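You operate a simulated robot arm through the tools that you are given. There is no shell and no other tool. Be economical: measure what you need, move in short steps, check, and stop when the job is done.

The job below is to be done with a simulated robot arm. You get a single attempt, and the scene is never put back.

TASK
Set the four zone heats by the plumholt job card and wait for green.
Fine: lay that card in the job card tray first; all four lamps green.

The check looks at the end state, three seconds after you hand in, the way a careful person would. Anything else that was tipped, shoved, dropped, spilled or broken makes it a failure.

THE ROBOT
A 7-joint arm with a fingered hand on a trunk, on a base that drives. Base frame: it is fixed to the floor where the robot stands at the start and does not move with it; the origin is under the middle of the robot, x ahead of it, y to its left, z up. Readings come in mm, rad, newtons and seconds.
With the tool pointing down near the work surface it reaches from about 380 to 860 mm from the robot's upright axis, wherever it stands. Its first joint turns from -2.496 to 2.496 rad. Places, roughly: air knob [400, -700, 900]; cool knob [400, -800, 900]; fan toggle [500, -700, 900]; gate toggle [500, -900, 900]; head zone box [600, -500, 900]; head zone knob [700, -500, 1000]; inlet zone box [600, -100, 900]; inlet zone knob [700, -100, 1000]; inside of the job card tray [500, -600, 900]; melt zone box [600, -200, 900]; melt zone knob [700, -200, 1000]; mix zone box [600, -400, 900]; mix zone knob [700, -400, 1000]; pin toggle [500, -800, 900]; vent knob [400, -900, 900]. Payload 3 kg.
The TCP is the grasp point between the finger pads, 26 mm short of the fingertips. In the tool frame z runs along the fingers and y along their closing line. Largest opening 148 mm; the body of the gripper starts 73 mm behind the TCP. The gripper is a hand of 3 fingers: y runs from the thumb to the fingers, the wrist lies at [0, 0, -229] in the tool frame.
Orientation is that of the tool frame in the base frame, as a unit quaternion [w, x, y, z]. With the fingers straight down and closing along the base's y, the tool's x points along the base's -x, its y along +y and its z along -z.

THE INTERFACE
- The arm moves only by the tool servo_tool. Its argument "steps" is a list of rows, each a list of 2 entries, a list of its own where there are three numbers: the shift along the base's x, y, z in units of 25 mm (1.0 is 25 mm), then the turn, a rotation vector about the base's x, y, z in units of 8 degrees (1.0 is 8 degrees). In form: [[[tx, ty, tz], [rx, ry, rz]], ...]. A call has 1 to 10 rows; each row shifts and turns the commanded pose from where the row before left it. A call with a number of a shift or a turn outside -1 to 1 is refused whole. Rows are played at 5 a second. More than 50 mm and 0.15 rad between two rows, and nothing of the call is played. Where a pose cannot be reached the arm comes as near as it can. A force on the tool above 40 N (or 10 N above the force at the start of the call, whichever is more), or a blocked arm, ends the call early, and 0.2 s more pass. In this call time passes only in rows, and 0.2 s behind the last. The reply holds the time, the measured pose of the TCP, the force on the tool along the base axes, the opening and the grip force, in the units named above and with some noise, with the torque about the TCP (base axes, N m) and any sound that the robot's microphone picked up.
- Cameras (640 x 400 px; columns grow to the right, rows downward): "scene" is now at [129.8, -52.4, 1849.8]; the picture's right is [-0.73, -0.68, 0.00], its down [-0.55, 0.59, -0.59] and it looks along [0.40, -0.43, -0.81] (base axes); focal length 264 px, centre (320, 200). "wrist" rides on the gripper at [68, -39, -90] in the tool frame; the picture's right is [0.50, 0.87, 0.00], its down [-0.66, 0.38, -0.65] and it looks along [-0.57, 0.33, 0.76] (tool axes); focal length 222 px, centre (320, 200). There is no depth. A picture from a camera that has moved, and an enlarged one, comes with that camera's place and axes in the base frame and with its lens.
- camera(camera): a new picture of that camera. The clock stands still meanwhile.
- lift_body(by): slides the trunk up (or, below 0, down) by that many mm; the arm and the scene camera ride with it, the base frame stays. It gives what a move gives, with no picture.
- drive_base(legs): drives the robot by 1 to 6 legs, each [ahead, left, turn to the left] in mm, mm and rad, along the robot's own axes; the way and the turn of a leg run together, so that a leg with both is an arc; at most 1500 mm and 3.142 rad a leg. The arm and the cameras ride along, it lands a little off, and it stops where it bumps. It gives what a move gives.
- set_fingers(finger1, finger2, thumb_bend): sets how far each is bent, from 0 (flat) to 1 (curled in); at 0.3 the hand is open as for a grip, at 0.7 the pads meet at the TCP. One left out holds its place. A second passes; each finger stops where it meets its share of the squeeze, and holds until it gets a number again. It is the only way to open and close the hand. It gives what a move gives, with no picture; readings hold the bend of each and the force on the fingers (four entries, about 0 where the hand has none), thumb and palm.
- turn_head(pan, tilt): turns the head with the scene camera to pan (to the left, within 1.501 rad either way) and tilt (down, from -0.506 to 1.204), counted from straight ahead of the robot. It gives what a move gives.
- inspect(camera, box): a new picture of the part [left, top, right, bottom] of that camera's present view, enlarged. The clock stands still meanwhile.
- sign_off(): hands the job in; it is judged then, once.

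Work in short steps. Places have to be worked out from the pictures, the camera data and where the tool is seen: move nearer, look again, correct. Check each grasp and each placing, and mend what went wrong. You have 120 turns and 90 pictures in all, those below and enlarged ones among them. Open the gripper and draw the arm clear of the work before you hand the job in, unless the task says otherwise; then end with one line.

The tools are called after "Call:" by a JSON object that holds its "method" and its "body". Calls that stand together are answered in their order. servo_tool: Moves the arm, as the interface text tells. Its arguments: {"type":"object","properties":{"steps":{"type":"array","items":{"type":"array"}}},"required":["steps"]} The other tools are called the same way: lift_body (by) slides the trunk up or down; set_fingers (finger1, finger2, thumb_bend) moves the fingers one by one; drive_base (legs) drives the base; turn_head (pan, tilt) turns the head that bears the scene camera; camera (camera) takes a picture; inspect (camera, box) takes an enlarged picture of a part of a camera's view; sign_off () hands the job in.

At the start:

```text
time_s: 0.0
eef_pos: [778.6, -460.5, 1334.2]
ee_rot: [0.0, -0.001, 1.0, 0.0]
force: [0.1, 0.4, 0.6]
moment: [-0.04, 0.01, 0.0]
grip_width: 147.8
gripper_force: 0.1
shape: jaw
bend: [0.3, 0.3, 0.3]
finger forces: [0.0, 0.1, 0.0, 0.0, 0.0, 0.0]
trunk travel left (down, up): [-789.0, 101.0]
robot x, y, heading: [-1.7, -1.0, -0.003]
head pan, tilt: [-0.819, 0.937]
```

scene: 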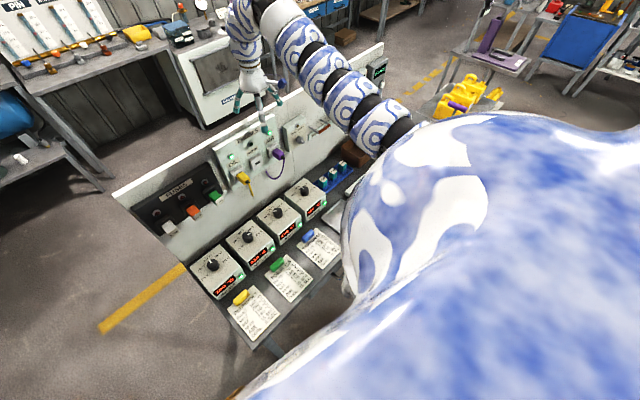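
wrist: 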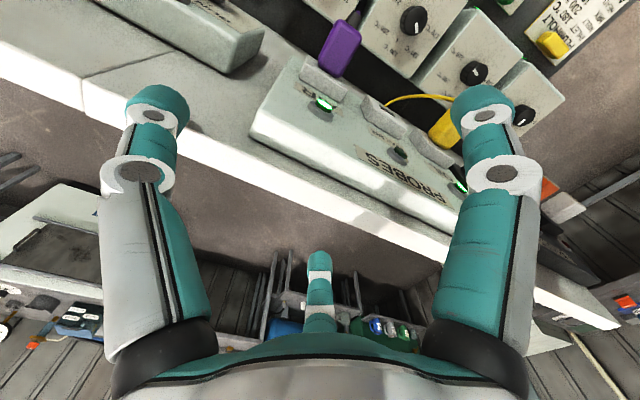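

The scene shows a bench with four zone boxes, cards and a probe panel. I enlarge the boxes and cards first.

Call:
{"method": "inspect", "body": {"camera": "scene", "box": [190, 220, 350, 345]}}

Call:
{"method": "inspect", "body": {"camera": "scene", "box": [110, 90, 390, 265]}}

```text
3.20 times, centred on (270, 282) of scene
camera zoom: at [129.8, -52.4, 1849.8], right [-0.73, -0.68, 0.0], down [-0.55, 0.59, -0.59], along [0.4, -0.43, -0.81], focal length 843 px, centre (480, -64)
```

zoom: 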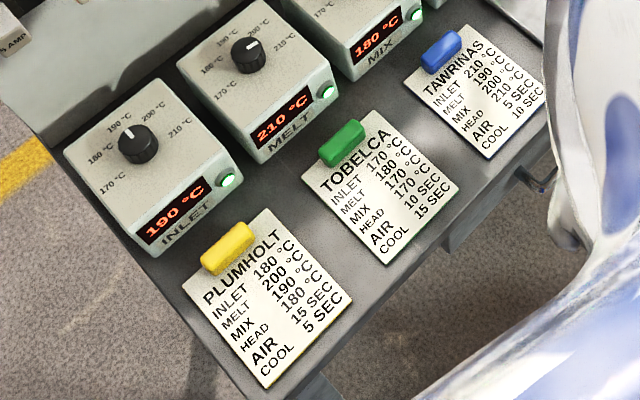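

```text
2.29 times, centred on (250, 178) of scene
camera zoom: at [129.8, -52.4, 1849.8], right [-0.73, -0.68, 0.0], down [-0.55, 0.59, -0.59], along [0.4, -0.43, -0.81], focal length 602 px, centre (480, 251)
```

zoom: 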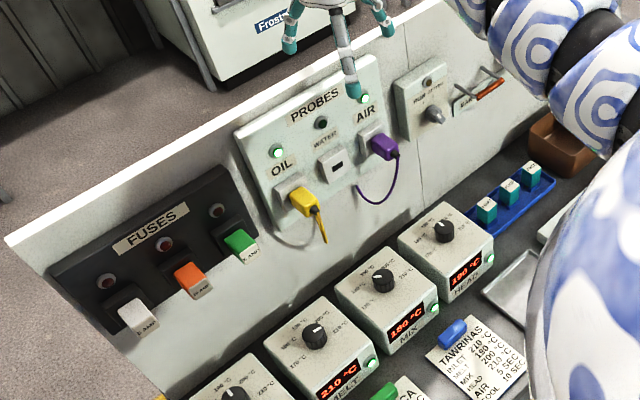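

Plumholt card: inlet 180, melt 200, mix 190, head 180; it lies about (450,-56) with its tab at the far end. I look to the right and along the floor to see the tray and whether there is room to drive sideways.

Call:
{"method": "turn_head", "body": {"pan": -1.3, "tilt": 0.75}}

Call:
{"method": "camera", "body": {"camera": "scene"}}

```text
time_s: 0.9
eef_pos: [777.9, -459.4, 1334.7]
ee_rot: [0.0, 0.0, 1.0, 0.0]
force: [0.2, 0.8, 0.5]
moment: [0.01, 0.01, 0.01]
grip_width: 147.7
gripper_force: 0.0
shape: jaw
bend: [0.3, 0.3, 0.3]
finger forces: [0.0, 0.0, 0.0, 0.0, 0.0, 0.1]
trunk travel left (down, up): [-789.0, 101.0]
robot x, y, heading: [-0.3, -2.5, -0.004]
head pan, tilt: [-1.3, 0.75]
```

```text
85 pictures are left
camera scene: at [101.8, -78.6, 1864.4], right [-0.96, -0.27, 0.0], down [-0.18, 0.66, -0.73], along [0.2, -0.7, -0.68], focal length 264 px, centre (320, 200)
```

scene: 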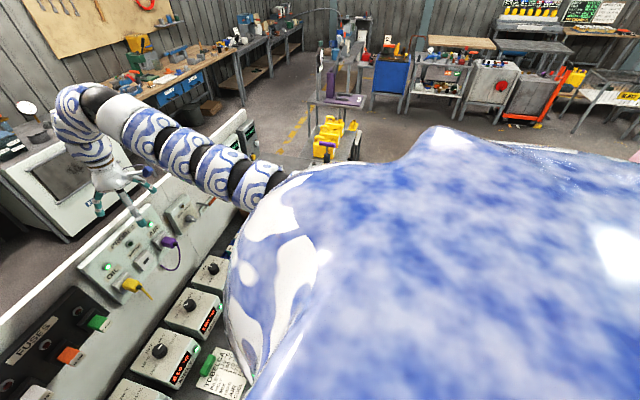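

The shoulder hides the right side, so I use the wrist camera: I pull the arm back over the bench front toward the tray to look from there.

Call:
{"method": "servo_tool", "body": {"steps": [[[-1, -0.6, 0], [0, 0, 0]], [[-1, -0.6, 0], [0, 0, 0]], [[-1, -0.6, 0], [0, 0, 0]], [[-1, -0.6, 0], [0, 0, 0]], [[-1, -0.6, 0], [0, 0, 0]], [[-1, -0.6, 0], [0, 0, 0]], [[-1, -0.6, 0], [0, 0, 0]], [[-1, -0.6, 0], [0, 0, 0]], [[-1, -0.6, 0], [0, 0, 0]], [[-1, -0.6, 0], [0, 0, 0]]]}}

Call:
{"method": "camera", "body": {"camera": "wrist"}}

```text
time_s: 3.1
eef_pos: [778.9, -460.1, 1334.1]
ee_rot: [0.0, 0.001, 1.0, 0.0]
force: [-1.3, 0.4, -0.2]
moment: [0.02, -0.01, 0.0]
grip_width: 147.8
gripper_force: 0.1
shape: jaw
bend: [0.3, 0.3, 0.3]
finger forces: [0.1, 0.1, 0.0, 0.1, 0.1, 0.1]
out of reach, approached as far as the arm can: row 1, 2, 3, 4, 5, 6, 7, 8, 9, 10
trunk travel left (down, up): [-789.0, 101.0]
robot x, y, heading: [-2.9, -1.1, -0.001]
head pan, tilt: [-1.3, 0.75]
```

```text
84 pictures are left
camera wrist: at [710.7, -499.9, 1423.2], right [-0.5, 0.87, 0.0], down [0.66, 0.38, 0.65], along [0.57, 0.33, -0.76], focal length 222 px, centre (320, 200)
```

wrist: 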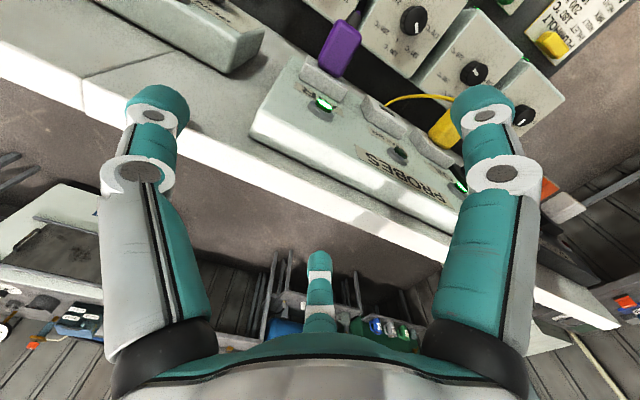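

The arm did not move at all; I probe with one small step back along x and down.

Call:
{"method": "servo_tool", "body": {"steps": [[[-1, 0, 0], [0, 0, 0]], [[-1, 0, 0], [0, 0, 0]]]}}

```text
time_s: 3.7
eef_pos: [777.8, -460.6, 1332.9]
ee_rot: [0.0, 0.0, 1.0, 0.001]
force: [0.4, -0.6, 0.4]
moment: [0.03, 0.04, -0.01]
grip_width: 147.9
gripper_force: 0.0
shape: jaw
bend: [0.3, 0.3, 0.3]
finger forces: [0.0, 0.0, 0.0, 0.1, 0.1, 0.1]
out of reach, approached as far as the arm can: row 1, 2
trunk travel left (down, up): [-789.0, 101.0]
robot x, y, heading: [2.3, -1.9, -0.002]
head pan, tilt: [-1.3, 0.75]
```

Still stuck; I try a single downward step, then a sideways one.

Call:
{"method": "servo_tool", "body": {"steps": [[[0, 0, -1], [0, 0, 0]]]}}

Call:
{"method": "servo_tool", "body": {"steps": [[[0, 1, 0], [0, 0, 0]]]}}

```text
time_s: 4.1
eef_pos: [778.1, -460.7, 1334.4]
ee_rot: [0.0, 0.0, 1.0, 0.0]
force: [-0.7, -0.9, -0.4]
moment: [0.0, 0.02, 0.01]
grip_width: 147.7
gripper_force: 0.0
shape: jaw
bend: [0.3, 0.3, 0.3]
finger forces: [0.1, 0.0, 0.0, 0.0, 0.1, 0.1]
out of reach, approached as far as the arm can: row 1
trunk travel left (down, up): [-789.0, 101.0]
robot x, y, heading: [-0.8, -0.3, 0.003]
head pan, tilt: [-1.3, 0.75]
```

```text
time_s: 4.5
eef_pos: [778.8, -461.1, 1333.4]
ee_rot: [0.001, 0.0, 1.0, -0.001]
force: [-0.1, 0.5, 0.1]
moment: [0.01, 0.0, 0.01]
grip_width: 147.7
gripper_force: 0.1
shape: jaw
bend: [0.3, 0.3, 0.3]
finger forces: [0.0, 0.0, 0.0, 0.0, 0.0, 0.1]
out of reach, approached as far as the arm can: row 1
trunk travel left (down, up): [-789.0, 101.0]
robot x, y, heading: [0.7, 2.6, 0.0]
head pan, tilt: [-1.3, 0.75]
```

Triangulating the AIR lamp puts the panel at z≈1240, so the hand sits just above the backboard and I must not go down here. I raise the trunk a bit and try rotating/moving the arm again.

Call:
{"method": "lift_body", "body": {"by": 90}}

Call:
{"method": "servo_tool", "body": {"steps": [[[-1, 0, 0], [0, 0, 0]], [[-1, 0, 0], [0, 0, 0]]]}}

```text
time_s: 5.8
eef_pos: [778.7, -460.4, 1423.6]
ee_rot: [0.001, 0.0, 1.0, 0.0]
force: [-0.1, -0.1, 0.1]
moment: [0.0, -0.01, -0.01]
grip_width: 148.0
gripper_force: 0.1
shape: jaw
bend: [0.3, 0.3, 0.3]
finger forces: [0.0, 0.0, 0.1, 0.0, 0.0, 0.1]
trunk travel left (down, up): [-879.0, 11.0]
robot x, y, heading: [-0.2, -1.1, -0.005]
head pan, tilt: [-1.3, 0.75]
```

```text
time_s: 6.4
eef_pos: [778.0, -460.3, 1424.6]
ee_rot: [0.0, 0.0, 1.0, 0.0]
force: [-0.1, -0.8, -0.1]
moment: [0.01, -0.03, 0.02]
grip_width: 147.8
gripper_force: 0.1
shape: jaw
bend: [0.3, 0.3, 0.3]
finger forces: [0.0, 0.0, 0.0, 0.1, 0.0, 0.0]
out of reach, approached as far as the arm can: row 1, 2
trunk travel left (down, up): [-879.0, 11.0]
robot x, y, heading: [-0.1, -3.0, 0.0]
head pan, tilt: [-1.3, 0.75]
```

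Still blocked; I test an upward step and a rotation separately to find which freedom works.

Call:
{"method": "servo_tool", "body": {"steps": [[[0, 0, 1], [0, 0, 0]]]}}

Call:
{"method": "servo_tool", "body": {"steps": [[[0, 0, 0], [0, 0, 1]]]}}

Call:
{"method": "servo_tool", "body": {"steps": [[[0, 0, 0], [0, -1, 0]]]}}

Call:
{"method": "servo_tool", "body": {"steps": [[[0.2, -0.2, 0], [0, 0, 0]]]}}

```text
time_s: 6.8
eef_pos: [776.8, -460.1, 1448.3]
ee_rot: [-0.001, 0.001, 1.0, 0.0]
force: [0.3, -0.2, -0.7]
moment: [-0.02, -0.02, 0.02]
grip_width: 147.8
gripper_force: 0.1
shape: jaw
bend: [0.3, 0.3, 0.3]
finger forces: [0.0, 0.0, 0.1, 0.1, 0.0, 0.0]
trunk travel left (down, up): [-879.0, 11.0]
robot x, y, heading: [1.7, -0.7, 0.001]
head pan, tilt: [-1.3, 0.75]
```

```text
time_s: 7.2
eef_pos: [777.9, -460.7, 1447.6]
ee_rot: [0.0, -0.069, 0.998, 0.0]
force: [-0.1, -1.4, -0.2]
moment: [-0.02, -0.01, 0.02]
grip_width: 148.4
gripper_force: 0.0
shape: jaw
bend: [0.3, 0.3, 0.3]
finger forces: [0.0, 0.0, 0.0, 0.0, 0.0, 0.0]
trunk travel left (down, up): [-879.0, 11.0]
robot x, y, heading: [2.0, -2.0, -0.002]
head pan, tilt: [-1.3, 0.75]
```

```text
time_s: 7.6
eef_pos: [778.2, -460.4, 1448.1]
ee_rot: [0.0, -0.07, 0.998, -0.001]
force: [-0.6, -0.2, -0.4]
moment: [-0.01, 0.01, 0.01]
grip_width: 148.0
gripper_force: 0.1
shape: jaw
bend: [0.3, 0.3, 0.3]
finger forces: [0.0, 0.0, 0.1, 0.0, 0.0, 0.0]
out of reach, approached as far as the arm can: row 1
trunk travel left (down, up): [-879.0, 11.0]
robot x, y, heading: [0.7, -2.3, -0.002]
head pan, tilt: [-1.3, 0.75]
```

```text
time_s: 8.0
eef_pos: [783.4, -465.7, 1449.3]
ee_rot: [-0.001, -0.07, 0.998, 0.0]
force: [-0.3, 0.3, -0.2]
moment: [-0.01, 0.0, 0.01]
grip_width: 147.8
gripper_force: 0.0
shape: jaw
bend: [0.3, 0.3, 0.3]
finger forces: [0.1, 0.1, 0.1, 0.0, 0.0, 0.0]
trunk travel left (down, up): [-879.0, 11.0]
robot x, y, heading: [-1.3, -0.1, 0.001]
head pan, tilt: [-1.3, 0.75]
```

Up, yaw and outward work; inward, down and outward tilt do not, so a joint stop is near. I go higher, then inward.

Call:
{"method": "servo_tool", "body": {"steps": [[[0, 0, 1], [0, 0, 0]], [[0, 0, 1], [0, 0, 0]], [[0, 0, 1], [0, 0, 0]], [[0, 0, 1], [0, 0, 0]], [[-1, 0, 0], [0, 0, 0]], [[-1, 0, 0], [0, 0, 0]], [[-1, 0, 0], [0, 0, 0]], [[-1, 0, 0], [0, 0, 0]]]}}

```text
time_s: 9.8
eef_pos: [753.5, -477.8, 1492.7]
ee_rot: [0.002, -0.069, 0.998, 0.0]
force: [0.9, 0.4, 0.1]
moment: [-0.02, 0.01, 0.02]
grip_width: 148.0
gripper_force: 0.0
shape: jaw
bend: [0.3, 0.3, 0.3]
finger forces: [0.1, 0.0, 0.0, 0.0, 0.1, 0.0]
out of reach, approached as far as the arm can: row 3, 4, 5, 6, 7, 8
trunk travel left (down, up): [-879.0, 11.0]
robot x, y, heading: [-1.5, 2.3, -0.002]
head pan, tilt: [-1.3, 0.75]
```

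It moved partly. I try short inward steps again from this higher pose.

Call:
{"method": "servo_tool", "body": {"steps": [[[-0.5, 0, 0], [0, 0, 0]], [[-0.5, 0, 0], [0, 0, 0]], [[-0.5, 0, 0], [0, 0, 0]]]}}

Call:
{"method": "servo_tool", "body": {"steps": [[[0, 0.5, 0], [0, 0, 0]], [[0, 0.5, 0], [0, 0, 0]]]}}

Call:
{"method": "servo_tool", "body": {"steps": [[[0, 0, 0], [0, 1, 0]], [[0, 0, 0], [0, 1, 0]]]}}

Call:
{"method": "camera", "body": {"camera": "scene"}}

```text
time_s: 10.6
eef_pos: [749.5, -479.6, 1489.8]
ee_rot: [0.001, -0.07, 0.998, 0.001]
force: [0.8, 0.4, 0.3]
moment: [0.0, 0.02, 0.03]
grip_width: 148.1
gripper_force: 0.1
shape: jaw
bend: [0.3, 0.3, 0.3]
finger forces: [0.0, 0.1, 0.0, 0.0, 0.0, 0.1]
out of reach, approached as far as the arm can: row 1, 2, 3
trunk travel left (down, up): [-879.0, 11.0]
robot x, y, heading: [0.8, -0.3, 0.004]
head pan, tilt: [-1.3, 0.75]
```

```text
time_s: 11.2
eef_pos: [761.3, -454.4, 1492.5]
ee_rot: [0.001, -0.07, 0.998, 0.0]
force: [0.6, 0.9, -0.4]
moment: [0.02, -0.03, 0.0]
grip_width: 147.9
gripper_force: 0.0
shape: jaw
bend: [0.3, 0.3, 0.3]
finger forces: [0.0, 0.0, 0.0, 0.1, 0.0, 0.0]
out of reach, approached as far as the arm can: row 1, 2
trunk travel left (down, up): [-879.0, 11.0]
robot x, y, heading: [-1.1, 0.6, -0.002]
head pan, tilt: [-1.3, 0.75]
```

```text
time_s: 12.0
eef_pos: [776.4, -492.7, 1436.6]
ee_rot: [-0.14, -0.043, 0.989, 0.012]
force: [0.9, 1.6, -0.4]
moment: [-0.11, 0.05, 0.03]
grip_width: 148.3
gripper_force: 0.1
shape: jaw
bend: [0.3, 0.3, 0.3]
finger forces: [0.0, 0.1, 0.0, 0.0, 0.0, 0.0]
out of reach, approached as far as the arm can: row 1, 2
trunk travel left (down, up): [-879.0, 11.0]
robot x, y, heading: [-2.0, 1.1, 0.002]
head pan, tilt: [-1.3, 0.75]
stopped in row 2: the arm was blocked; the commanded pose is now the measured one
```

```text
83 pictures are left
camera scene: at [105.8, -71.1, 1954.5], right [-0.96, -0.27, 0.0], down [-0.18, 0.65, -0.73], along [0.19, -0.71, -0.68], focal length 264 px, centre (320, 200)
```

scene: 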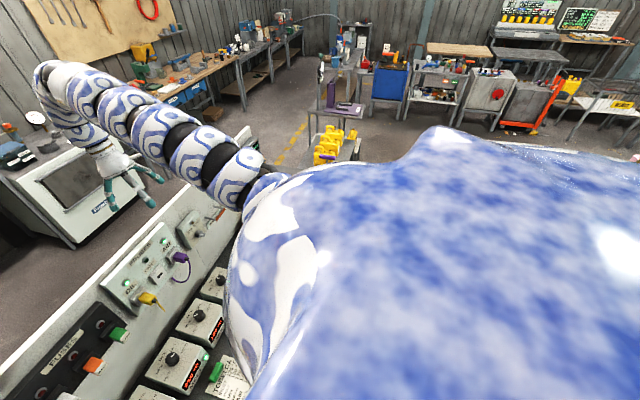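

The +y tilt went through, though the position slid; the arm is nearly straight. From this tilt I try inward steps again.

Call:
{"method": "servo_tool", "body": {"steps": [[[-1, 0, 0], [0, 0, 0]], [[-1, 0, 0], [0, 0, 0]], [[-1, 0, 0], [0, 0, 0]], [[-1, 0, 0], [0, 0, 0]]]}}

```text
time_s: 13.0
eef_pos: [689.9, -507.8, 1398.9]
ee_rot: [-0.138, -0.043, 0.989, 0.015]
force: [0.0, 0.6, 0.2]
moment: [0.03, 0.01, -0.01]
grip_width: 148.0
gripper_force: 0.1
shape: jaw
bend: [0.3, 0.3, 0.3]
finger forces: [0.0, 0.1, 0.0, 0.1, 0.0, 0.1]
out of reach, approached as far as the arm can: row 1, 2, 3, 4
trunk travel left (down, up): [-879.0, 11.0]
robot x, y, heading: [-0.3, -4.1, 0.005]
head pan, tilt: [-1.3, 0.75]
```

Good, it moves inward now (z also dropped, fingertips ~1373, clear of the board at ~1250). I continue inward with slight upward.

Call:
{"method": "servo_tool", "body": {"steps": [[[-1, 0, 0.5], [0, 0, 0]], [[-1, 0, 0.5], [0, 0, 0]], [[-1, 0, 0.5], [0, 0, 0]], [[-1, 0, 0], [0, 0, 0]]]}}

```text
time_s: 14.0
eef_pos: [671.5, -536.2, 1393.8]
ee_rot: [-0.141, -0.043, 0.989, 0.014]
force: [0.1, -0.3, -0.1]
moment: [0.0, 0.02, -0.04]
grip_width: 148.0
gripper_force: 0.2
shape: jaw
bend: [0.3, 0.3, 0.3]
finger forces: [0.0, 0.0, 0.0, 0.0, 0.0, 0.0]
out of reach, approached as far as the arm can: row 1, 2, 3, 4
trunk travel left (down, up): [-879.0, 11.0]
robot x, y, heading: [-0.8, 2.0, 0.002]
head pan, tilt: [-1.3, 0.75]
```

The arm slides along a limit surface; the hand is now in front of the panel (x≈670), so I try moving down and inward.

Call:
{"method": "servo_tool", "body": {"steps": [[[-0.7, 0, -0.7], [0, 0, 0]], [[-0.7, 0, -0.7], [0, 0, 0]], [[-0.7, 0, -0.7], [0, 0, 0]]]}}

Call:
{"method": "camera", "body": {"camera": "scene"}}

```text
time_s: 14.8
eef_pos: [669.6, -542.1, 1390.6]
ee_rot: [-0.139, -0.043, 0.989, 0.015]
force: [1.5, 0.4, 0.5]
moment: [0.03, 0.0, 0.0]
grip_width: 147.9
gripper_force: 0.1
shape: jaw
bend: [0.3, 0.3, 0.3]
finger forces: [0.0, 0.0, 0.0, 0.0, 0.1, 0.1]
out of reach, approached as far as the arm can: row 1, 2, 3
trunk travel left (down, up): [-879.0, 11.0]
robot x, y, heading: [-0.7, -0.2, 0.003]
head pan, tilt: [-1.3, 0.75]
```

```text
82 pictures are left
camera scene: at [101.6, -79.2, 1954.4], right [-0.96, -0.27, 0.0], down [-0.18, 0.66, -0.73], along [0.2, -0.7, -0.68], focal length 264 px, centre (320, 200)
```

scene: 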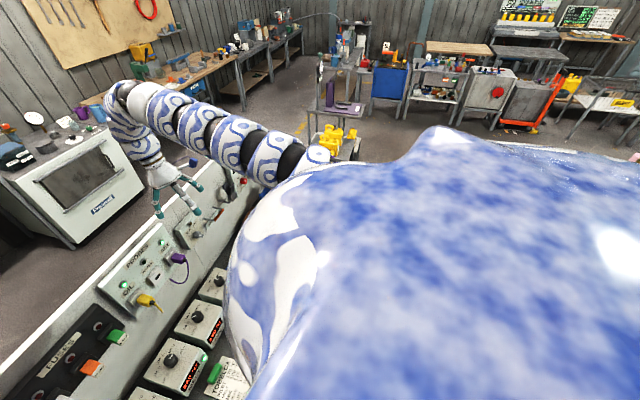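

The allowed directions look like a wrist-bend limit. I swing the fingers inward about the wrist (keeping the wrist in place) to get away from that limit.

Call:
{"method": "servo_tool", "body": {"steps": [[[-1, 0.8, 0], [0.63, 0.77, 0]], [[-1, 0.8, 0], [0.63, 0.77, 0]], [[-0.9, 0.7, 0.3], [0.63, 0.77, 0]]]}}

Call:
{"method": "servo_tool", "body": {"steps": [[[-1, 0.4, 0], [0, 0, 0]], [[-1, 0.4, 0], [0, 0, 0]], [[-1, 0.4, 0], [0, 0, 0]]]}}

```text
time_s: 15.6
eef_pos: [605.3, -464.2, 1318.6]
ee_rot: [-0.289, -0.059, 0.944, 0.15]
force: [-0.6, -0.5, 0.0]
moment: [-0.04, -0.04, 0.01]
grip_width: 147.9
gripper_force: 0.0
shape: jaw
bend: [0.3, 0.3, 0.3]
finger forces: [0.0, 0.0, 0.1, 0.0, 0.1, 0.0]
out of reach, approached as far as the arm can: row 1, 2, 3
trunk travel left (down, up): [-879.0, 11.0]
robot x, y, heading: [0.2, -0.0, 0.003]
head pan, tilt: [-1.3, 0.75]
```

```text
time_s: 16.4
eef_pos: [582.5, -457.6, 1302.1]
ee_rot: [-0.29, -0.059, 0.943, 0.15]
force: [-0.8, -0.3, -0.3]
moment: [-0.02, -0.02, -0.03]
grip_width: 147.9
gripper_force: 0.1
shape: jaw
bend: [0.3, 0.3, 0.3]
finger forces: [0.0, 0.0, 0.0, 0.0, 0.0, 0.1]
out of reach, approached as far as the arm can: row 1, 2, 3
trunk travel left (down, up): [-879.0, 11.0]
robot x, y, heading: [-2.6, -1.0, -0.001]
head pan, tilt: [-1.3, 0.75]
```

Some freedom gained. I now test going up from here, then inward.

Call:
{"method": "servo_tool", "body": {"steps": [[[0, 0, 1], [0, 0, 0]], [[0, 0, 1], [0, 0, 0]], [[0, 0, 1], [0, 0, 0]], [[0, 0, 1], [0, 0, 0]]]}}

Call:
{"method": "servo_tool", "body": {"steps": [[[-1, 0.6, 0], [0, 0, 0]], [[-1, 0.6, 0], [0, 0, 0]], [[-1, 0.6, 0], [0, 0, 0]], [[-1, 0.6, 0], [0, 0, 0]]]}}

```text
time_s: 17.4
eef_pos: [616.1, -469.5, 1323.1]
ee_rot: [-0.289, -0.058, 0.944, 0.15]
force: [0.3, 0.0, 0.5]
moment: [0.0, 0.02, 0.01]
grip_width: 148.2
gripper_force: 0.0
shape: jaw
bend: [0.3, 0.3, 0.3]
finger forces: [0.0, 0.1, 0.0, 0.0, 0.0, 0.0]
out of reach, approached as far as the arm can: row 1, 2, 3, 4
trunk travel left (down, up): [-879.0, 11.0]
robot x, y, heading: [0.7, -0.1, 0.001]
head pan, tilt: [-1.3, 0.75]
```

```text
time_s: 18.4
eef_pos: [588.4, -450.7, 1308.1]
ee_rot: [-0.289, -0.058, 0.944, 0.151]
force: [-0.4, 0.1, -1.2]
moment: [-0.01, 0.0, -0.01]
grip_width: 148.1
gripper_force: 0.0
shape: jaw
bend: [0.3, 0.3, 0.3]
finger forces: [0.1, 0.1, 0.0, 0.0, 0.1, 0.0]
out of reach, approached as far as the arm can: row 1, 2, 3, 4
trunk travel left (down, up): [-879.0, 11.0]
robot x, y, heading: [0.7, 3.4, -0.005]
head pan, tilt: [-1.3, 0.75]
```

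I test going straight down, which is clear here (bench items are below 1020).

Call:
{"method": "servo_tool", "body": {"steps": [[[0, 0, -1], [0, 0, 0]], [[0, 0, -1], [0, 0, 0]], [[0, 0, -1], [0, 0, 0]], [[0, 0, -1], [0, 0, 0]]]}}

Call:
{"method": "servo_tool", "body": {"steps": [[[0, 0, 0], [-0.63, -0.77, 0]], [[0, 0, 0], [-0.63, -0.77, 0]]]}}

Call:
{"method": "camera", "body": {"camera": "scene"}}

```text
time_s: 19.4
eef_pos: [590.3, -452.6, 1208.4]
ee_rot: [-0.288, -0.058, 0.944, 0.15]
force: [-0.5, -0.1, 0.9]
moment: [-0.03, -0.01, 0.03]
grip_width: 147.9
gripper_force: 0.1
shape: jaw
bend: [0.3, 0.3, 0.3]
finger forces: [0.1, 0.0, 0.0, 0.0, 0.0, 0.0]
trunk travel left (down, up): [-879.0, 11.0]
robot x, y, heading: [1.1, 2.0, -0.001]
head pan, tilt: [-1.3, 0.75]
```

```text
time_s: 20.0
eef_pos: [614.7, -464.9, 1195.8]
ee_rot: [-0.217, -0.051, 0.971, 0.082]
force: [0.2, 0.9, 0.3]
moment: [-0.01, 0.0, 0.03]
grip_width: 147.8
gripper_force: 0.1
shape: jaw
bend: [0.3, 0.3, 0.3]
finger forces: [0.0, 0.0, 0.0, 0.1, 0.0, 0.1]
out of reach, approached as far as the arm can: row 1, 2
trunk travel left (down, up): [-879.0, 11.0]
robot x, y, heading: [1.1, -0.9, -0.003]
head pan, tilt: [-1.3, 0.75]
```

```text
81 pictures are left
camera scene: at [104.2, -76.8, 1954.4], right [-0.96, -0.27, 0.0], down [-0.18, 0.66, -0.73], along [0.19, -0.71, -0.68], focal length 264 px, centre (320, 200)
```

scene: 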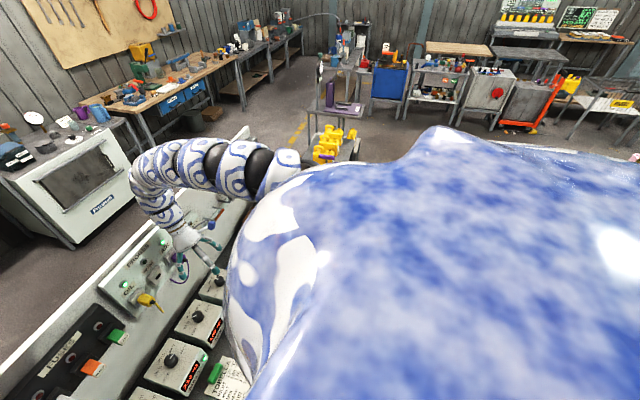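

Down was free and the arm is now bending. I go inward again from this lower pose.

Call:
{"method": "servo_tool", "body": {"steps": [[[-1, 0.5, 0], [0, 0, 0]], [[-1, 0.5, 0], [0, 0, 0]], [[-1, 0.5, 0], [0, 0, 0]], [[-1, 0.5, 0], [0, 0, 0]]]}}

Call:
{"method": "servo_tool", "body": {"steps": [[[0, 0, -1], [-0.4, -0.5, 0]], [[0, 0, -1], [-0.4, -0.5, 0]], [[0, 0, -0.5], [-0.4, -0.5, 0]]]}}

```text
time_s: 21.0
eef_pos: [596.6, -454.0, 1158.7]
ee_rot: [-0.216, -0.052, 0.971, 0.083]
force: [-0.2, 0.6, -0.8]
moment: [0.0, 0.01, 0.01]
grip_width: 148.0
gripper_force: 0.1
shape: jaw
bend: [0.3, 0.3, 0.3]
finger forces: [0.0, 0.1, 0.1, 0.0, 0.0, 0.0]
out of reach, approached as far as the arm can: row 1, 2, 3, 4
trunk travel left (down, up): [-879.0, 11.0]
robot x, y, heading: [-1.7, -0.7, -0.001]
head pan, tilt: [-1.3, 0.75]
```

```text
time_s: 21.8
eef_pos: [617.8, -465.6, 1075.1]
ee_rot: [-0.118, -0.04, 0.992, -0.004]
force: [0.6, -0.6, 0.0]
moment: [0.0, 0.04, 0.03]
grip_width: 148.0
gripper_force: 0.0
shape: jaw
bend: [0.3, 0.3, 0.3]
finger forces: [0.0, 0.0, 0.0, 0.0, 0.0, 0.0]
out of reach, approached as far as the arm can: row 1, 2, 3
trunk travel left (down, up): [-879.0, 11.0]
robot x, y, heading: [3.2, -2.9, 0.001]
head pan, tilt: [-1.3, 0.75]
```

The lower the hand, the more upright and inward it can go. I take a wrist picture to see what lies beneath.

Call:
{"method": "camera", "body": {"camera": "wrist"}}

```text
80 pictures are left
camera wrist: at [576.7, -508.5, 1178.1], right [-0.56, 0.82, 0.12], down [0.76, 0.44, 0.48], along [0.35, 0.36, -0.87], focal length 222 px, centre (320, 200)
```

wrist: 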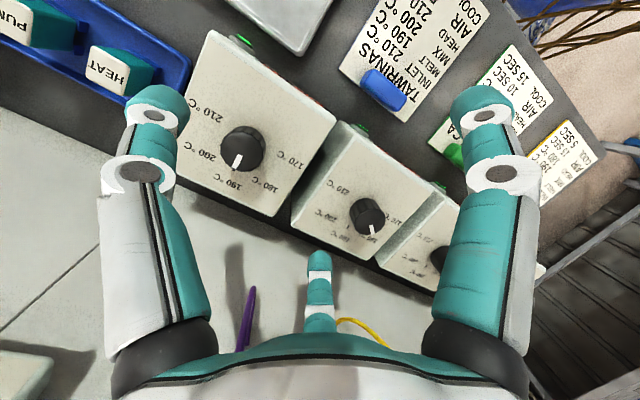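

Knob axes are vertical and come out near x≈653, y≈-514, -362, -211, -58, tops ~960; head points at 190. I now straighten the tool and move toward the tray to view it.

Call:
{"method": "servo_tool", "body": {"steps": [[[-0.8, -1, 0], [0, -0.6, -0.3]], [[-0.8, -1, 0], [0, -0.6, -0.3]], [[-0.8, -1, 0], [0, -0.5, 0]], [[-0.8, -1, 0], [0, 0, 0]], [[-0.8, -1, 0], [0, 0, 0]], [[-0.8, -1, 0], [0, 0, 0]], [[-0.8, -1, 0], [0, 0, 0]]]}}

Call:
{"method": "camera", "body": {"camera": "wrist"}}

```text
time_s: 23.4
eef_pos: [530.1, -676.1, 1065.4]
ee_rot: [0.003, 0.0, 1.0, -0.003]
force: [0.8, -0.7, 0.0]
moment: [0.02, -0.02, -0.02]
grip_width: 147.8
gripper_force: 0.1
shape: jaw
bend: [0.3, 0.3, 0.3]
finger forces: [0.0, 0.1, 0.1, 0.0, 0.0, 0.1]
out of reach, approached as far as the arm can: row 1, 2, 3
trunk travel left (down, up): [-879.0, 11.0]
robot x, y, heading: [0.6, 1.1, -0.001]
head pan, tilt: [-1.3, 0.75]
```

```text
79 pictures are left
camera wrist: at [461.6, -714.7, 1154.4], right [-0.5, 0.87, -0.01], down [0.65, 0.38, 0.65], along [0.57, 0.32, -0.76], focal length 222 px, centre (320, 200)
```

wrist: 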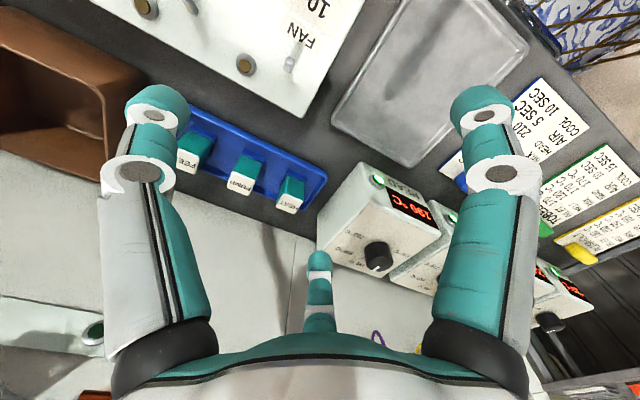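

The tray spans about x 383–550, y -652…-518, long along x like the card (≈150×113, center ≈(455,-59)), so no card turn is needed. I enlarge the cards' tabs to judge their shape.

Call:
{"method": "inspect", "body": {"camera": "wrist", "box": [480, 120, 640, 280]}}

Call:
{"method": "inspect", "body": {"camera": "wrist", "box": [300, 0, 560, 180]}}

```text
2.50 times, centred on (560, 200) of wrist
camera zoom: at [461.6, -714.7, 1154.4], right [-0.5, 0.87, -0.01], down [0.65, 0.38, 0.65], along [0.57, 0.32, -0.76], focal length 555 px, centre (-280, 200)
```

zoom: 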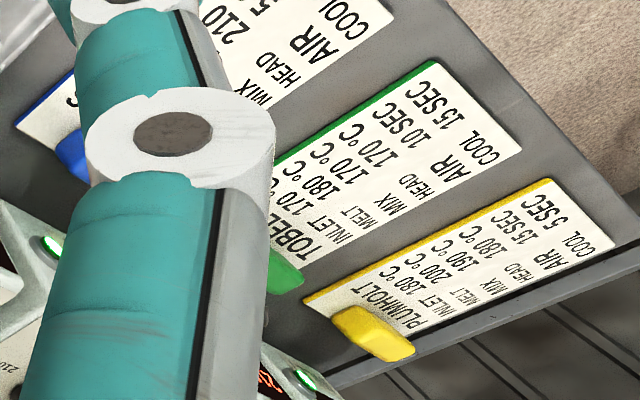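

```text
2.22 times, centred on (430, 90) of wrist
camera zoom: at [461.6, -714.7, 1154.4], right [-0.5, 0.87, -0.01], down [0.65, 0.38, 0.65], along [0.57, 0.32, -0.76], focal length 494 px, centre (76, 444)
```

zoom: 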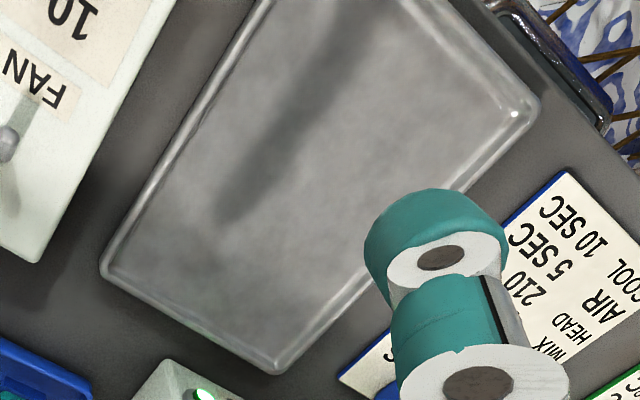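

Triangulation puts the tab top at ≈(523,-61,874), bench ≈860, tray centre ≈(467,-575). I travel toward the card while turning the hand -90° so the fingers straddle the tab.

Call:
{"method": "servo_tool", "body": {"steps": [[[0, 1, 0], [0, 0, -1]], [[0, 1, 0], [0, 0, -1]], [[0, 1, 0], [0, 0, -1]], [[0, 1, 0], [0, 0, -1]], [[0, 1, 0], [0, 0, -1]], [[0, 1, 0], [0, 0, -1]], [[0, 1, 0], [0, 0, -1]], [[0, 1, 0], [0, 0, -1]], [[0, 1, 0], [0, 0, -1]], [[0, 1, 0], [0, 0, -1]]]}}

Call:
{"method": "servo_tool", "body": {"steps": [[[0, 1, 0], [0, 0, -1]], [[0, 1, 0], [0, 0, -0.25]], [[0, 1, 0], [0, 0, 0]], [[0, 1, 0], [0, 0, 0]], [[0, 1, 0], [0, 0, 0]], [[0, 1, 0], [0, 0, 0]], [[0, 1, 0], [0, 0, 0]], [[0, 1, 0], [0, 0, 0]], [[0, 1, 0], [0, 0, 0]], [[0, 1, 0], [0, 0, 0]]]}}

```text
time_s: 25.4
eef_pos: [662.2, -483.7, 1064.5]
ee_rot: [-0.004, 0.581, 0.814, -0.008]
force: [-22.0, -6.2, 5.0]
moment: [0.63, -2.28, 0.0]
grip_width: 148.1
gripper_force: 0.1
shape: jaw
bend: [0.3, 0.3, 0.3]
finger forces: [0.0, 0.0, 0.0, 0.0, 0.0, 23.0]
out of reach, approached as far as the arm can: row 1, 2, 3, 4, 5, 6, 7, 8, 9, 10
trunk travel left (down, up): [-879.0, 11.0]
robot x, y, heading: [0.7, -3.5, -0.005]
head pan, tilt: [-1.3, 0.75]
stopped in row 10: the force on the tool passed its limit at 48 N (the readings are from after the stop); the commanded pose is now the measured one
```

```text
time_s: 25.7
eef_pos: [661.0, -479.6, 1063.4]
ee_rot: [-0.007, 0.605, 0.796, -0.011]
force: [-23.3, -7.2, 2.7]
moment: [0.74, -2.2, -0.15]
grip_width: 148.1
gripper_force: 0.1
shape: jaw
bend: [0.3, 0.3, 0.3]
finger forces: [0.0, 0.0, 0.0, 0.1, 0.0, 23.1]
out of reach, approached as far as the arm can: row 1
trunk travel left (down, up): [-879.0, 11.0]
robot x, y, heading: [-0.7, 1.9, -0.01]
head pan, tilt: [-1.3, 0.75]
stopped in row 1: the force on the tool passed its limit at 49 N (the readings are from after the stop); the commanded pose is now the measured one
```

The reach limit slid the hand outward and the palm touched the panel. I back off tangentially right away and look.

Call:
{"method": "servo_tool", "body": {"steps": [[[-0.6, -0.8, 0], [0, 0, 0]], [[-0.6, -0.8, 0], [0, 0, 0]], [[-0.6, -0.8, 0], [0, 0, 0]]]}}

Call:
{"method": "camera", "body": {"camera": "scene"}}

Call:
{"method": "camera", "body": {"camera": "wrist"}}

```text
time_s: 26.5
eef_pos: [629.9, -539.5, 1063.5]
ee_rot: [-0.006, 0.603, 0.798, -0.008]
force: [0.1, -0.3, 0.5]
moment: [0.04, 0.02, 0.0]
grip_width: 148.3
gripper_force: 0.1
shape: jaw
bend: [0.3, 0.3, 0.3]
finger forces: [0.0, 0.0, 0.0, 0.1, 0.1, 0.0]
out of reach, approached as far as the arm can: row 1, 2
trunk travel left (down, up): [-879.0, 11.0]
robot x, y, heading: [3.0, -1.2, -0.008]
head pan, tilt: [-1.3, 0.75]
```

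```text
76 pictures are left
camera scene: at [100.6, -80.5, 1954.3], right [-0.96, -0.26, 0.0], down [-0.18, 0.66, -0.73], along [0.19, -0.71, -0.68], focal length 264 px, centre (320, 200)
```

scene: 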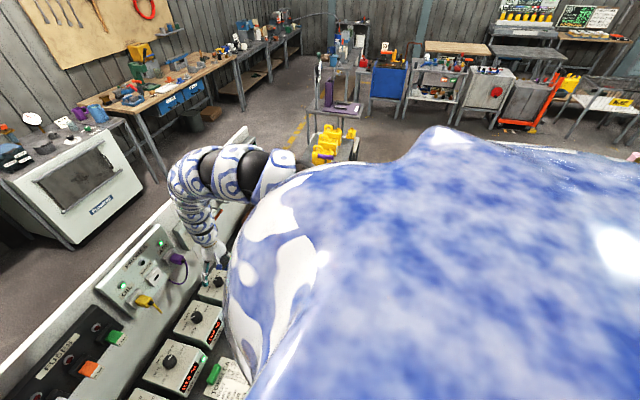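

```text
75 pictures are left
camera wrist: at [575.2, -485.7, 1153.9], right [0.7, 0.72, -0.02], down [0.56, -0.52, 0.65], along [0.45, -0.46, -0.76], focal length 222 px, centre (320, 200)
```

wrist: 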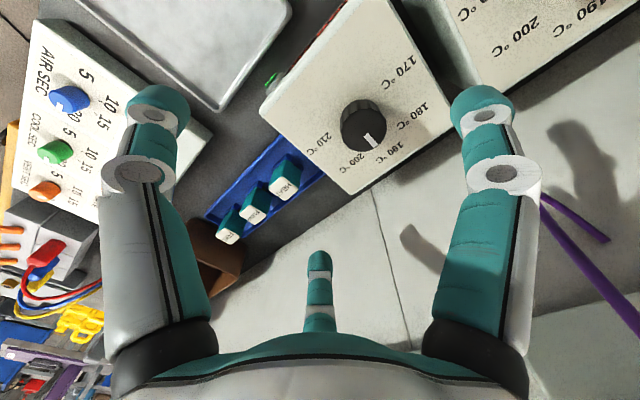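

No damage visible: both plugs in, lamps lit. I move tangentially to over the tray and go down there to open up inward reach.

Call:
{"method": "servo_tool", "body": {"steps": [[[-0.8, -0.7, 0], [0, 0, 0]], [[-0.8, -0.7, 0], [0, 0, 0]], [[-0.8, -0.7, 0], [0, 0, 0]], [[-0.3, -0.2, -1], [0, 0, 0]], [[0, 0, -1], [0, 0, 0]], [[0, 0, -1], [0, 0, 0]]]}}

Call:
{"method": "servo_tool", "body": {"steps": [[[-0.7, 0.7, 0], [0, 0, 0]], [[-0.7, 0.7, 0], [0, 0, 0]]]}}

```text
time_s: 27.9
eef_pos: [581.5, -600.4, 988.6]
ee_rot: [-0.006, 0.604, 0.797, -0.008]
force: [0.2, 0.3, 0.5]
moment: [0.0, 0.01, 0.02]
grip_width: 148.1
gripper_force: 0.1
shape: jaw
bend: [0.3, 0.3, 0.3]
finger forces: [0.0, 0.1, 0.0, 0.1, 0.1, 0.0]
out of reach, approached as far as the arm can: row 1, 2, 3
trunk travel left (down, up): [-879.0, 11.0]
robot x, y, heading: [-0.3, -0.6, -0.007]
head pan, tilt: [-1.3, 0.75]
```

```text
time_s: 28.5
eef_pos: [560.4, -571.2, 991.3]
ee_rot: [-0.005, 0.604, 0.797, -0.009]
force: [-0.1, 0.3, -0.9]
moment: [-0.01, 0.01, 0.01]
grip_width: 147.9
gripper_force: 0.1
shape: jaw
bend: [0.3, 0.3, 0.3]
finger forces: [0.1, 0.0, 0.0, 0.0, 0.0, 0.1]
out of reach, approached as far as the arm can: row 2
trunk travel left (down, up): [-879.0, 11.0]
robot x, y, heading: [-0.1, -3.8, -0.005]
head pan, tilt: [-1.3, 0.75]
```

Inward reach stays at a fixed distance, so an elbow seems to be near a stop. I look down at the robot's own arm to understand its posture.

Call:
{"method": "turn_head", "body": {"pan": -0.5, "tilt": 0.9}}

Call:
{"method": "camera", "body": {"camera": "scene"}}

```text
time_s: 29.6
eef_pos: [559.6, -572.7, 990.9]
ee_rot: [-0.005, 0.604, 0.797, -0.009]
force: [-0.3, 0.2, 0.5]
moment: [-0.04, 0.01, -0.03]
grip_width: 148.2
gripper_force: 0.1
shape: jaw
bend: [0.3, 0.3, 0.3]
finger forces: [0.0, 0.0, 0.0, 0.0, 0.0, 0.0]
trunk travel left (down, up): [-879.0, 11.0]
robot x, y, heading: [-0.4, -3.6, -0.002]
head pan, tilt: [-0.499, 0.901]
```

```text
74 pictures are left
camera scene: at [145.0, -36.1, 1942.5], right [-0.48, -0.88, 0.0], down [-0.69, 0.38, -0.62], along [0.54, -0.3, -0.78], focal length 264 px, centre (320, 200)
```

scene: 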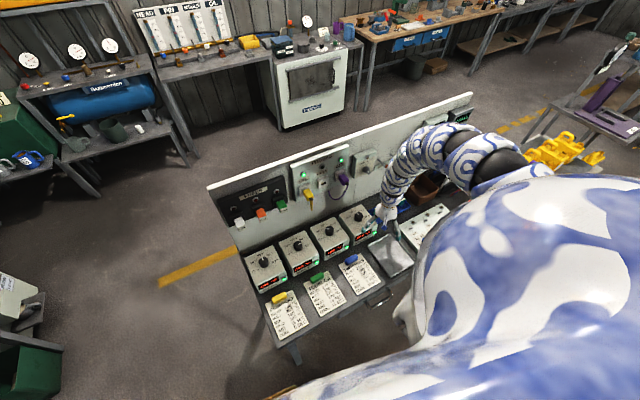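

The upper arm is swung out to the right, so I'll stand farther back and work at longer reach. I check the floor to the left/back before driving.

Call:
{"method": "turn_head", "body": {"pan": 1.5, "tilt": 0.8}}

Call:
{"method": "camera", "body": {"camera": "scene"}}

```text
time_s: 31.6
eef_pos: [559.1, -571.9, 991.2]
ee_rot: [-0.006, 0.604, 0.797, -0.009]
force: [0.2, 0.5, 0.3]
moment: [0.02, -0.04, -0.01]
grip_width: 148.0
gripper_force: 0.1
shape: jaw
bend: [0.3, 0.3, 0.3]
finger forces: [0.0, 0.1, 0.0, 0.1, 0.0, 0.1]
trunk travel left (down, up): [-879.0, 11.0]
robot x, y, heading: [0.2, -1.6, -0.009]
head pan, tilt: [1.499, 0.799]
```

```text
73 pictures are left
camera scene: at [85.1, 80.8, 1950.4], right [1.0, -0.08, 0.0], down [-0.06, -0.71, -0.7], along [0.05, 0.7, -0.72], focal length 264 px, centre (320, 200)
```

scene: 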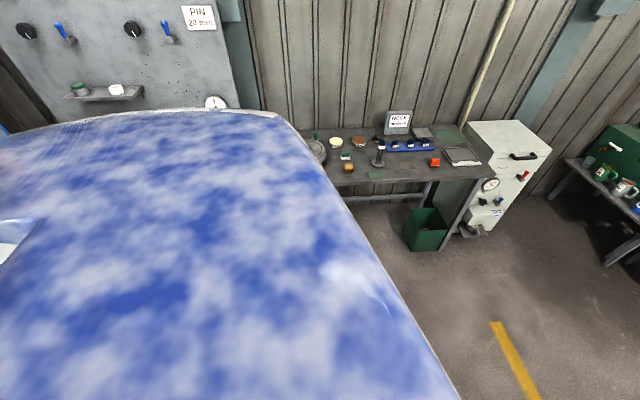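

The torso is wide with the shoulder at the right. I test a lower hand height over the tray once more, then inward.

Call:
{"method": "servo_tool", "body": {"steps": [[[0, 0, -1], [0, 0, 0]], [[0, 0, -1], [0, 0, 0]], [[0, 0, -0.5], [0, 0, 0]], [[-0.5, 0, 0], [0, 0, 0]], [[-0.5, 0, 0], [0, 0, 0]], [[-0.5, 0, 0], [0, 0, 0]], [[-0.5, 0, 0], [0, 0, 0]]]}}

```text
time_s: 32.0
eef_pos: [558.7, -578.8, 972.0]
ee_rot: [-0.003, 0.605, 0.796, -0.01]
force: [-3.8, -4.7, 22.8]
moment: [2.04, -0.49, 0.3]
grip_width: 148.1
gripper_force: 0.1
shape: jaw
bend: [0.19, 0.3, 0.3]
finger forces: [22.5, 0.0, 0.0, 0.0, 0.1, 0.1]
trunk travel left (down, up): [-879.0, 11.0]
robot x, y, heading: [0.0, -2.3, -0.003]
head pan, tilt: [1.499, 0.799]
stopped in row 2: the force on the tool passed its limit at 51 N (the readings are from after the stop); the commanded pose is now the measured one
```

Finger 1 touched the head box; I lift straight back up.

Call:
{"method": "servo_tool", "body": {"steps": [[[0, 0, 1], [0, 0, 0]], [[0, 0, 0.6], [0, 0, 0]]]}}

Call:
{"method": "turn_head", "body": {"pan": -0.5, "tilt": 0.9}}

Call:
{"method": "camera", "body": {"camera": "wrist"}}

Call:
{"method": "inspect", "body": {"camera": "scene", "box": [200, 110, 480, 340]}}

```text
time_s: 32.6
eef_pos: [563.6, -579.3, 1009.2]
ee_rot: [-0.006, 0.605, 0.796, -0.009]
force: [1.0, 0.3, 0.1]
moment: [-0.04, 0.02, 0.05]
grip_width: 147.9
gripper_force: 0.1
shape: jaw
bend: [0.3, 0.3, 0.3]
finger forces: [0.1, 0.1, 0.0, 0.0, 0.0, 0.0]
out of reach, approached as far as the arm can: row 2
trunk travel left (down, up): [-879.0, 11.0]
robot x, y, heading: [0.1, -1.8, -0.007]
head pan, tilt: [1.499, 0.799]
```

```text
time_s: 34.5
eef_pos: [562.7, -580.1, 1009.5]
ee_rot: [-0.005, 0.605, 0.796, -0.011]
force: [-0.5, -0.5, 0.5]
moment: [0.02, -0.01, 0.03]
grip_width: 148.0
gripper_force: 0.0
shape: jaw
bend: [0.3, 0.3, 0.3]
finger forces: [0.0, 0.0, 0.0, 0.0, 0.1, 0.0]
trunk travel left (down, up): [-879.0, 11.0]
robot x, y, heading: [0.0, 3.5, -0.002]
head pan, tilt: [-0.499, 0.901]
```

```text
72 pictures are left
camera wrist: at [509.0, -525.1, 1099.1], right [0.7, 0.71, -0.02], down [0.55, -0.52, 0.65], along [0.45, -0.47, -0.76], focal length 222 px, centre (320, 200)
```

wrist: 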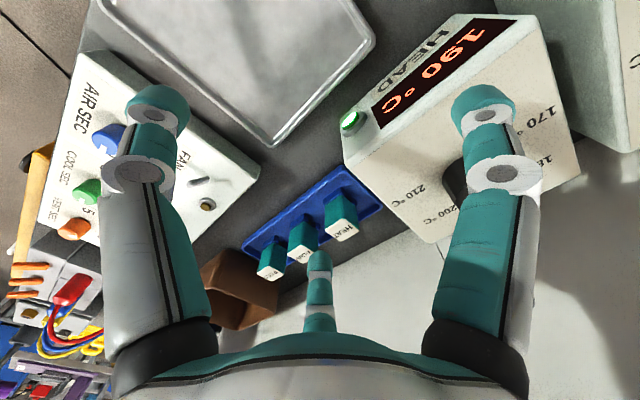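

```text
1.74 times, centred on (340, 225) of scene
camera zoom: at [145.1, -36.2, 1942.5], right [-0.48, -0.88, 0.0], down [-0.69, 0.38, -0.62], along [0.54, -0.3, -0.78], focal length 458 px, centre (285, 156)
```

zoom: 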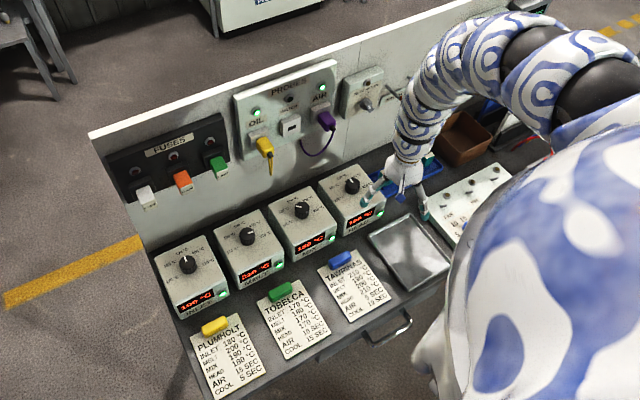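

All readings fit one rule: shoulder≈(150,-350,1630) must stay ≥~610 mm from the wrist. Backing the base 170 mm will give free motion over the bench; nothing lies in the hand's way there.

Call:
{"method": "drive_base", "body": {"legs": [[-80, 0, 0], [-90, 0, 0]]}}

```text
time_s: 36.3
eef_pos: [391.8, -579.8, 1008.4]
ee_rot: [-0.005, 0.605, 0.796, -0.009]
force: [0.1, -0.3, 0.6]
moment: [0.01, -0.04, 0.01]
grip_width: 148.0
gripper_force: 0.1
shape: jaw
bend: [0.3, 0.3, 0.3]
finger forces: [0.1, 0.1, 0.0, 0.0, 0.0, 0.0]
trunk travel left (down, up): [-879.0, 11.0]
robot x, y, heading: [-169.4, 1.6, -0.009]
head pan, tilt: [-0.499, 0.901]
```

Backed up cleanly. Now I move toward above the plumholt card at z≈1008, finishing the -90° yaw.

Call:
{"method": "servo_tool", "body": {"steps": [[[1, 0.5, 0], [0, 0, -1]], [[1, 0.5, 0], [0, 0, -0.95]], [[1, 1, 0], [0, 0, 0]], [[1, 1, 0], [0, 0, 0]], [[1, 1, 0], [0, 0, 0]], [[0, 1, 0], [0, 0, 0]], [[0, 1, 0], [0, 0, 0]], [[0, 1, 0], [0, 0, 0]]]}}

Call:
{"method": "servo_tool", "body": {"steps": [[[0, 1, 0], [0, 0, 0]], [[0, 1, 0], [0, 0, 0]], [[0, 1, 0], [0, 0, 0]], [[0, 1, 0], [0, 0, 0]], [[0, 1, 0], [0, 0, 0]], [[0, 1, 0], [0, 0, 0]], [[0, 1, 0], [0, 0, 0]], [[0, 1, 0], [0, 0, 0]]]}}

```text
time_s: 38.1
eef_pos: [518.8, -403.8, 1009.0]
ee_rot: [-0.006, 0.708, 0.706, -0.01]
force: [-0.4, -0.7, -0.2]
moment: [0.03, -0.03, 0.0]
grip_width: 147.8
gripper_force: 0.0
shape: jaw
bend: [0.3, 0.3, 0.3]
finger forces: [0.0, 0.0, 0.1, 0.0, 0.0, 0.0]
trunk travel left (down, up): [-879.0, 11.0]
robot x, y, heading: [-169.2, 0.8, -0.006]
head pan, tilt: [-0.499, 0.901]
```

```text
time_s: 39.9
eef_pos: [530.8, -211.1, 1011.9]
ee_rot: [-0.008, 0.707, 0.707, -0.011]
force: [0.5, -0.2, -0.2]
moment: [0.0, 0.04, 0.0]
grip_width: 148.0
gripper_force: 0.0
shape: jaw
bend: [0.3, 0.3, 0.3]
finger forces: [0.0, 0.0, 0.0, 0.0, 0.0, 0.0]
out of reach, approached as far as the arm can: row 5
trunk travel left (down, up): [-879.0, 11.0]
robot x, y, heading: [-172.8, -4.2, -0.007]
head pan, tilt: [-0.499, 0.901]
```

Free motion now. Six more rows bring me over the tab; then a wrist picture.

Call:
{"method": "servo_tool", "body": {"steps": [[[-0.1, 1, 0], [0, 0, 0]], [[-0.1, 1, 0], [0, 0, 0]], [[-0.1, 1, 0], [0, 0, 0]], [[0, 1, 0], [0, 0, 0]], [[0, 1, 0], [0, 0, 0]], [[0, 1, 0], [0, 0, 0]]]}}

Call:
{"method": "camera", "body": {"camera": "wrist"}}

Call:
{"method": "inspect", "body": {"camera": "scene", "box": [220, 200, 460, 350]}}

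```text
time_s: 41.3
eef_pos: [534.3, -55.4, 1015.3]
ee_rot: [-0.007, 0.708, 0.706, -0.009]
force: [0.2, -0.2, -0.1]
moment: [-0.03, 0.0, -0.02]
grip_width: 148.0
gripper_force: 0.0
shape: jaw
bend: [0.3, 0.3, 0.3]
finger forces: [0.0, 0.1, 0.0, 0.1, 0.1, 0.0]
out of reach, approached as far as the arm can: row 1
trunk travel left (down, up): [-879.0, 11.0]
robot x, y, heading: [-169.8, -0.8, -0.005]
head pan, tilt: [-0.499, 0.901]
```

```text
70 pictures are left
camera wrist: at [497.4, 12.4, 1105.5], right [0.87, 0.5, -0.02], down [0.39, -0.65, 0.65], along [0.31, -0.57, -0.76], focal length 222 px, centre (320, 200)
```

wrist: 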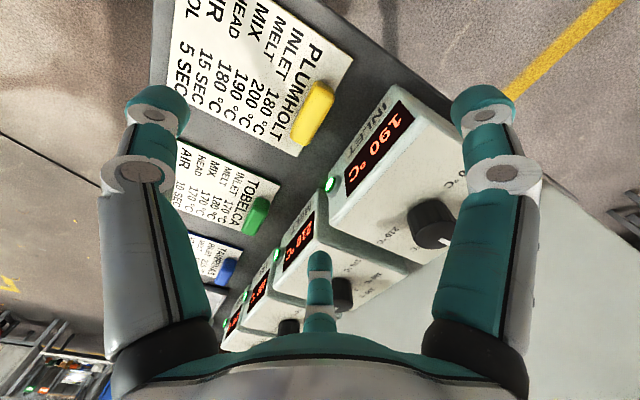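

```text
2.67 times, centred on (340, 275) of scene
camera zoom: at [-25.4, -34.6, 1942.5], right [-0.48, -0.88, 0.0], down [-0.69, 0.38, -0.62], along [0.54, -0.3, -0.78], focal length 703 px, centre (267, 0)
```

zoom: 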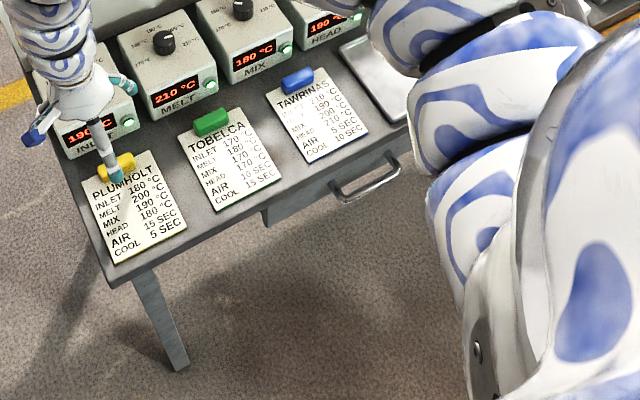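

The tab sits near (527,-64). I enlarge it to get exact shape and offset.

Call:
{"method": "inspect", "body": {"camera": "wrist", "box": [200, 40, 400, 180]}}

```text
2.86 times, centred on (300, 110) of wrist
camera zoom: at [497.4, 12.4, 1105.5], right [0.87, 0.5, -0.02], down [0.39, -0.65, 0.65], along [0.31, -0.57, -0.76], focal length 635 px, centre (377, 457)
```

zoom: 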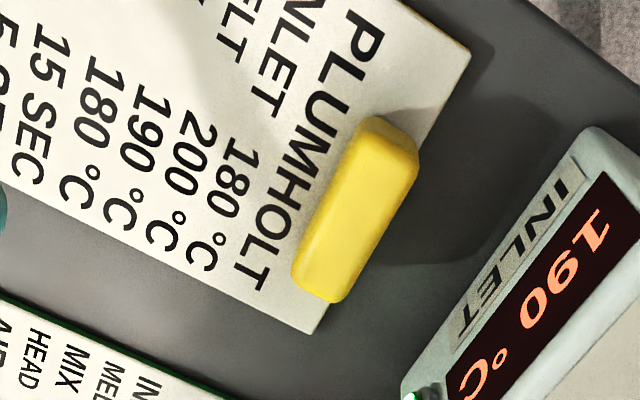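

Card far edge at x≈538, y -4…-122; tab centre (526,-65), 60 mm long in y, ~24 wide. I half-close the fingers and descend above it.

Call:
{"method": "set_fingers", "body": {"finger1": 0.48, "finger2": 0.48, "thumb_bend": 0.48}}

Call:
{"method": "servo_tool", "body": {"steps": [[[-0.3, -0.4, -0.8], [0, 0, 0]], [[0, 0, -1], [0, 0, 0]], [[0, 0, -1], [0, 0, 0]], [[0, 0, -0.8], [0, 0, 0]]]}}

Call:
{"method": "camera", "body": {"camera": "wrist"}}

```text
time_s: 42.3
eef_pos: [533.7, -55.3, 1015.5]
ee_rot: [-0.007, 0.707, 0.707, -0.009]
force: [-0.3, 0.5, -0.2]
moment: [-0.03, -0.03, -0.01]
grip_width: 69.1
gripper_force: 0.1
shape: fingers
bend: [0.48, 0.48, 0.48]
finger forces: [0.0, 0.0, 0.0, 0.0, 0.0, 0.1]
trunk travel left (down, up): [-879.0, 11.0]
robot x, y, heading: [-172.5, 0.1, -0.002]
head pan, tilt: [-0.499, 0.901]
```

```text
time_s: 43.3
eef_pos: [526.7, -66.9, 924.5]
ee_rot: [-0.007, 0.708, 0.706, -0.009]
force: [-0.6, 0.5, 0.6]
moment: [0.05, 0.03, 0.02]
grip_width: 69.1
gripper_force: 0.1
shape: fingers
bend: [0.48, 0.48, 0.48]
finger forces: [0.0, 0.0, 0.0, 0.0, 0.0, 0.0]
trunk travel left (down, up): [-879.0, 11.0]
robot x, y, heading: [-173.2, -0.7, -0.007]
head pan, tilt: [-0.499, 0.901]
```

```text
67 pictures are left
camera wrist: at [489.8, 1.8, 1014.1], right [0.87, 0.5, -0.02], down [0.39, -0.65, 0.65], along [0.31, -0.57, -0.76], focal length 222 px, centre (320, 200)
```

wrist: 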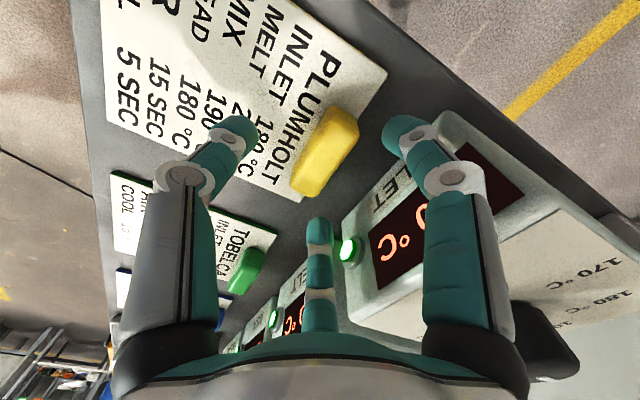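

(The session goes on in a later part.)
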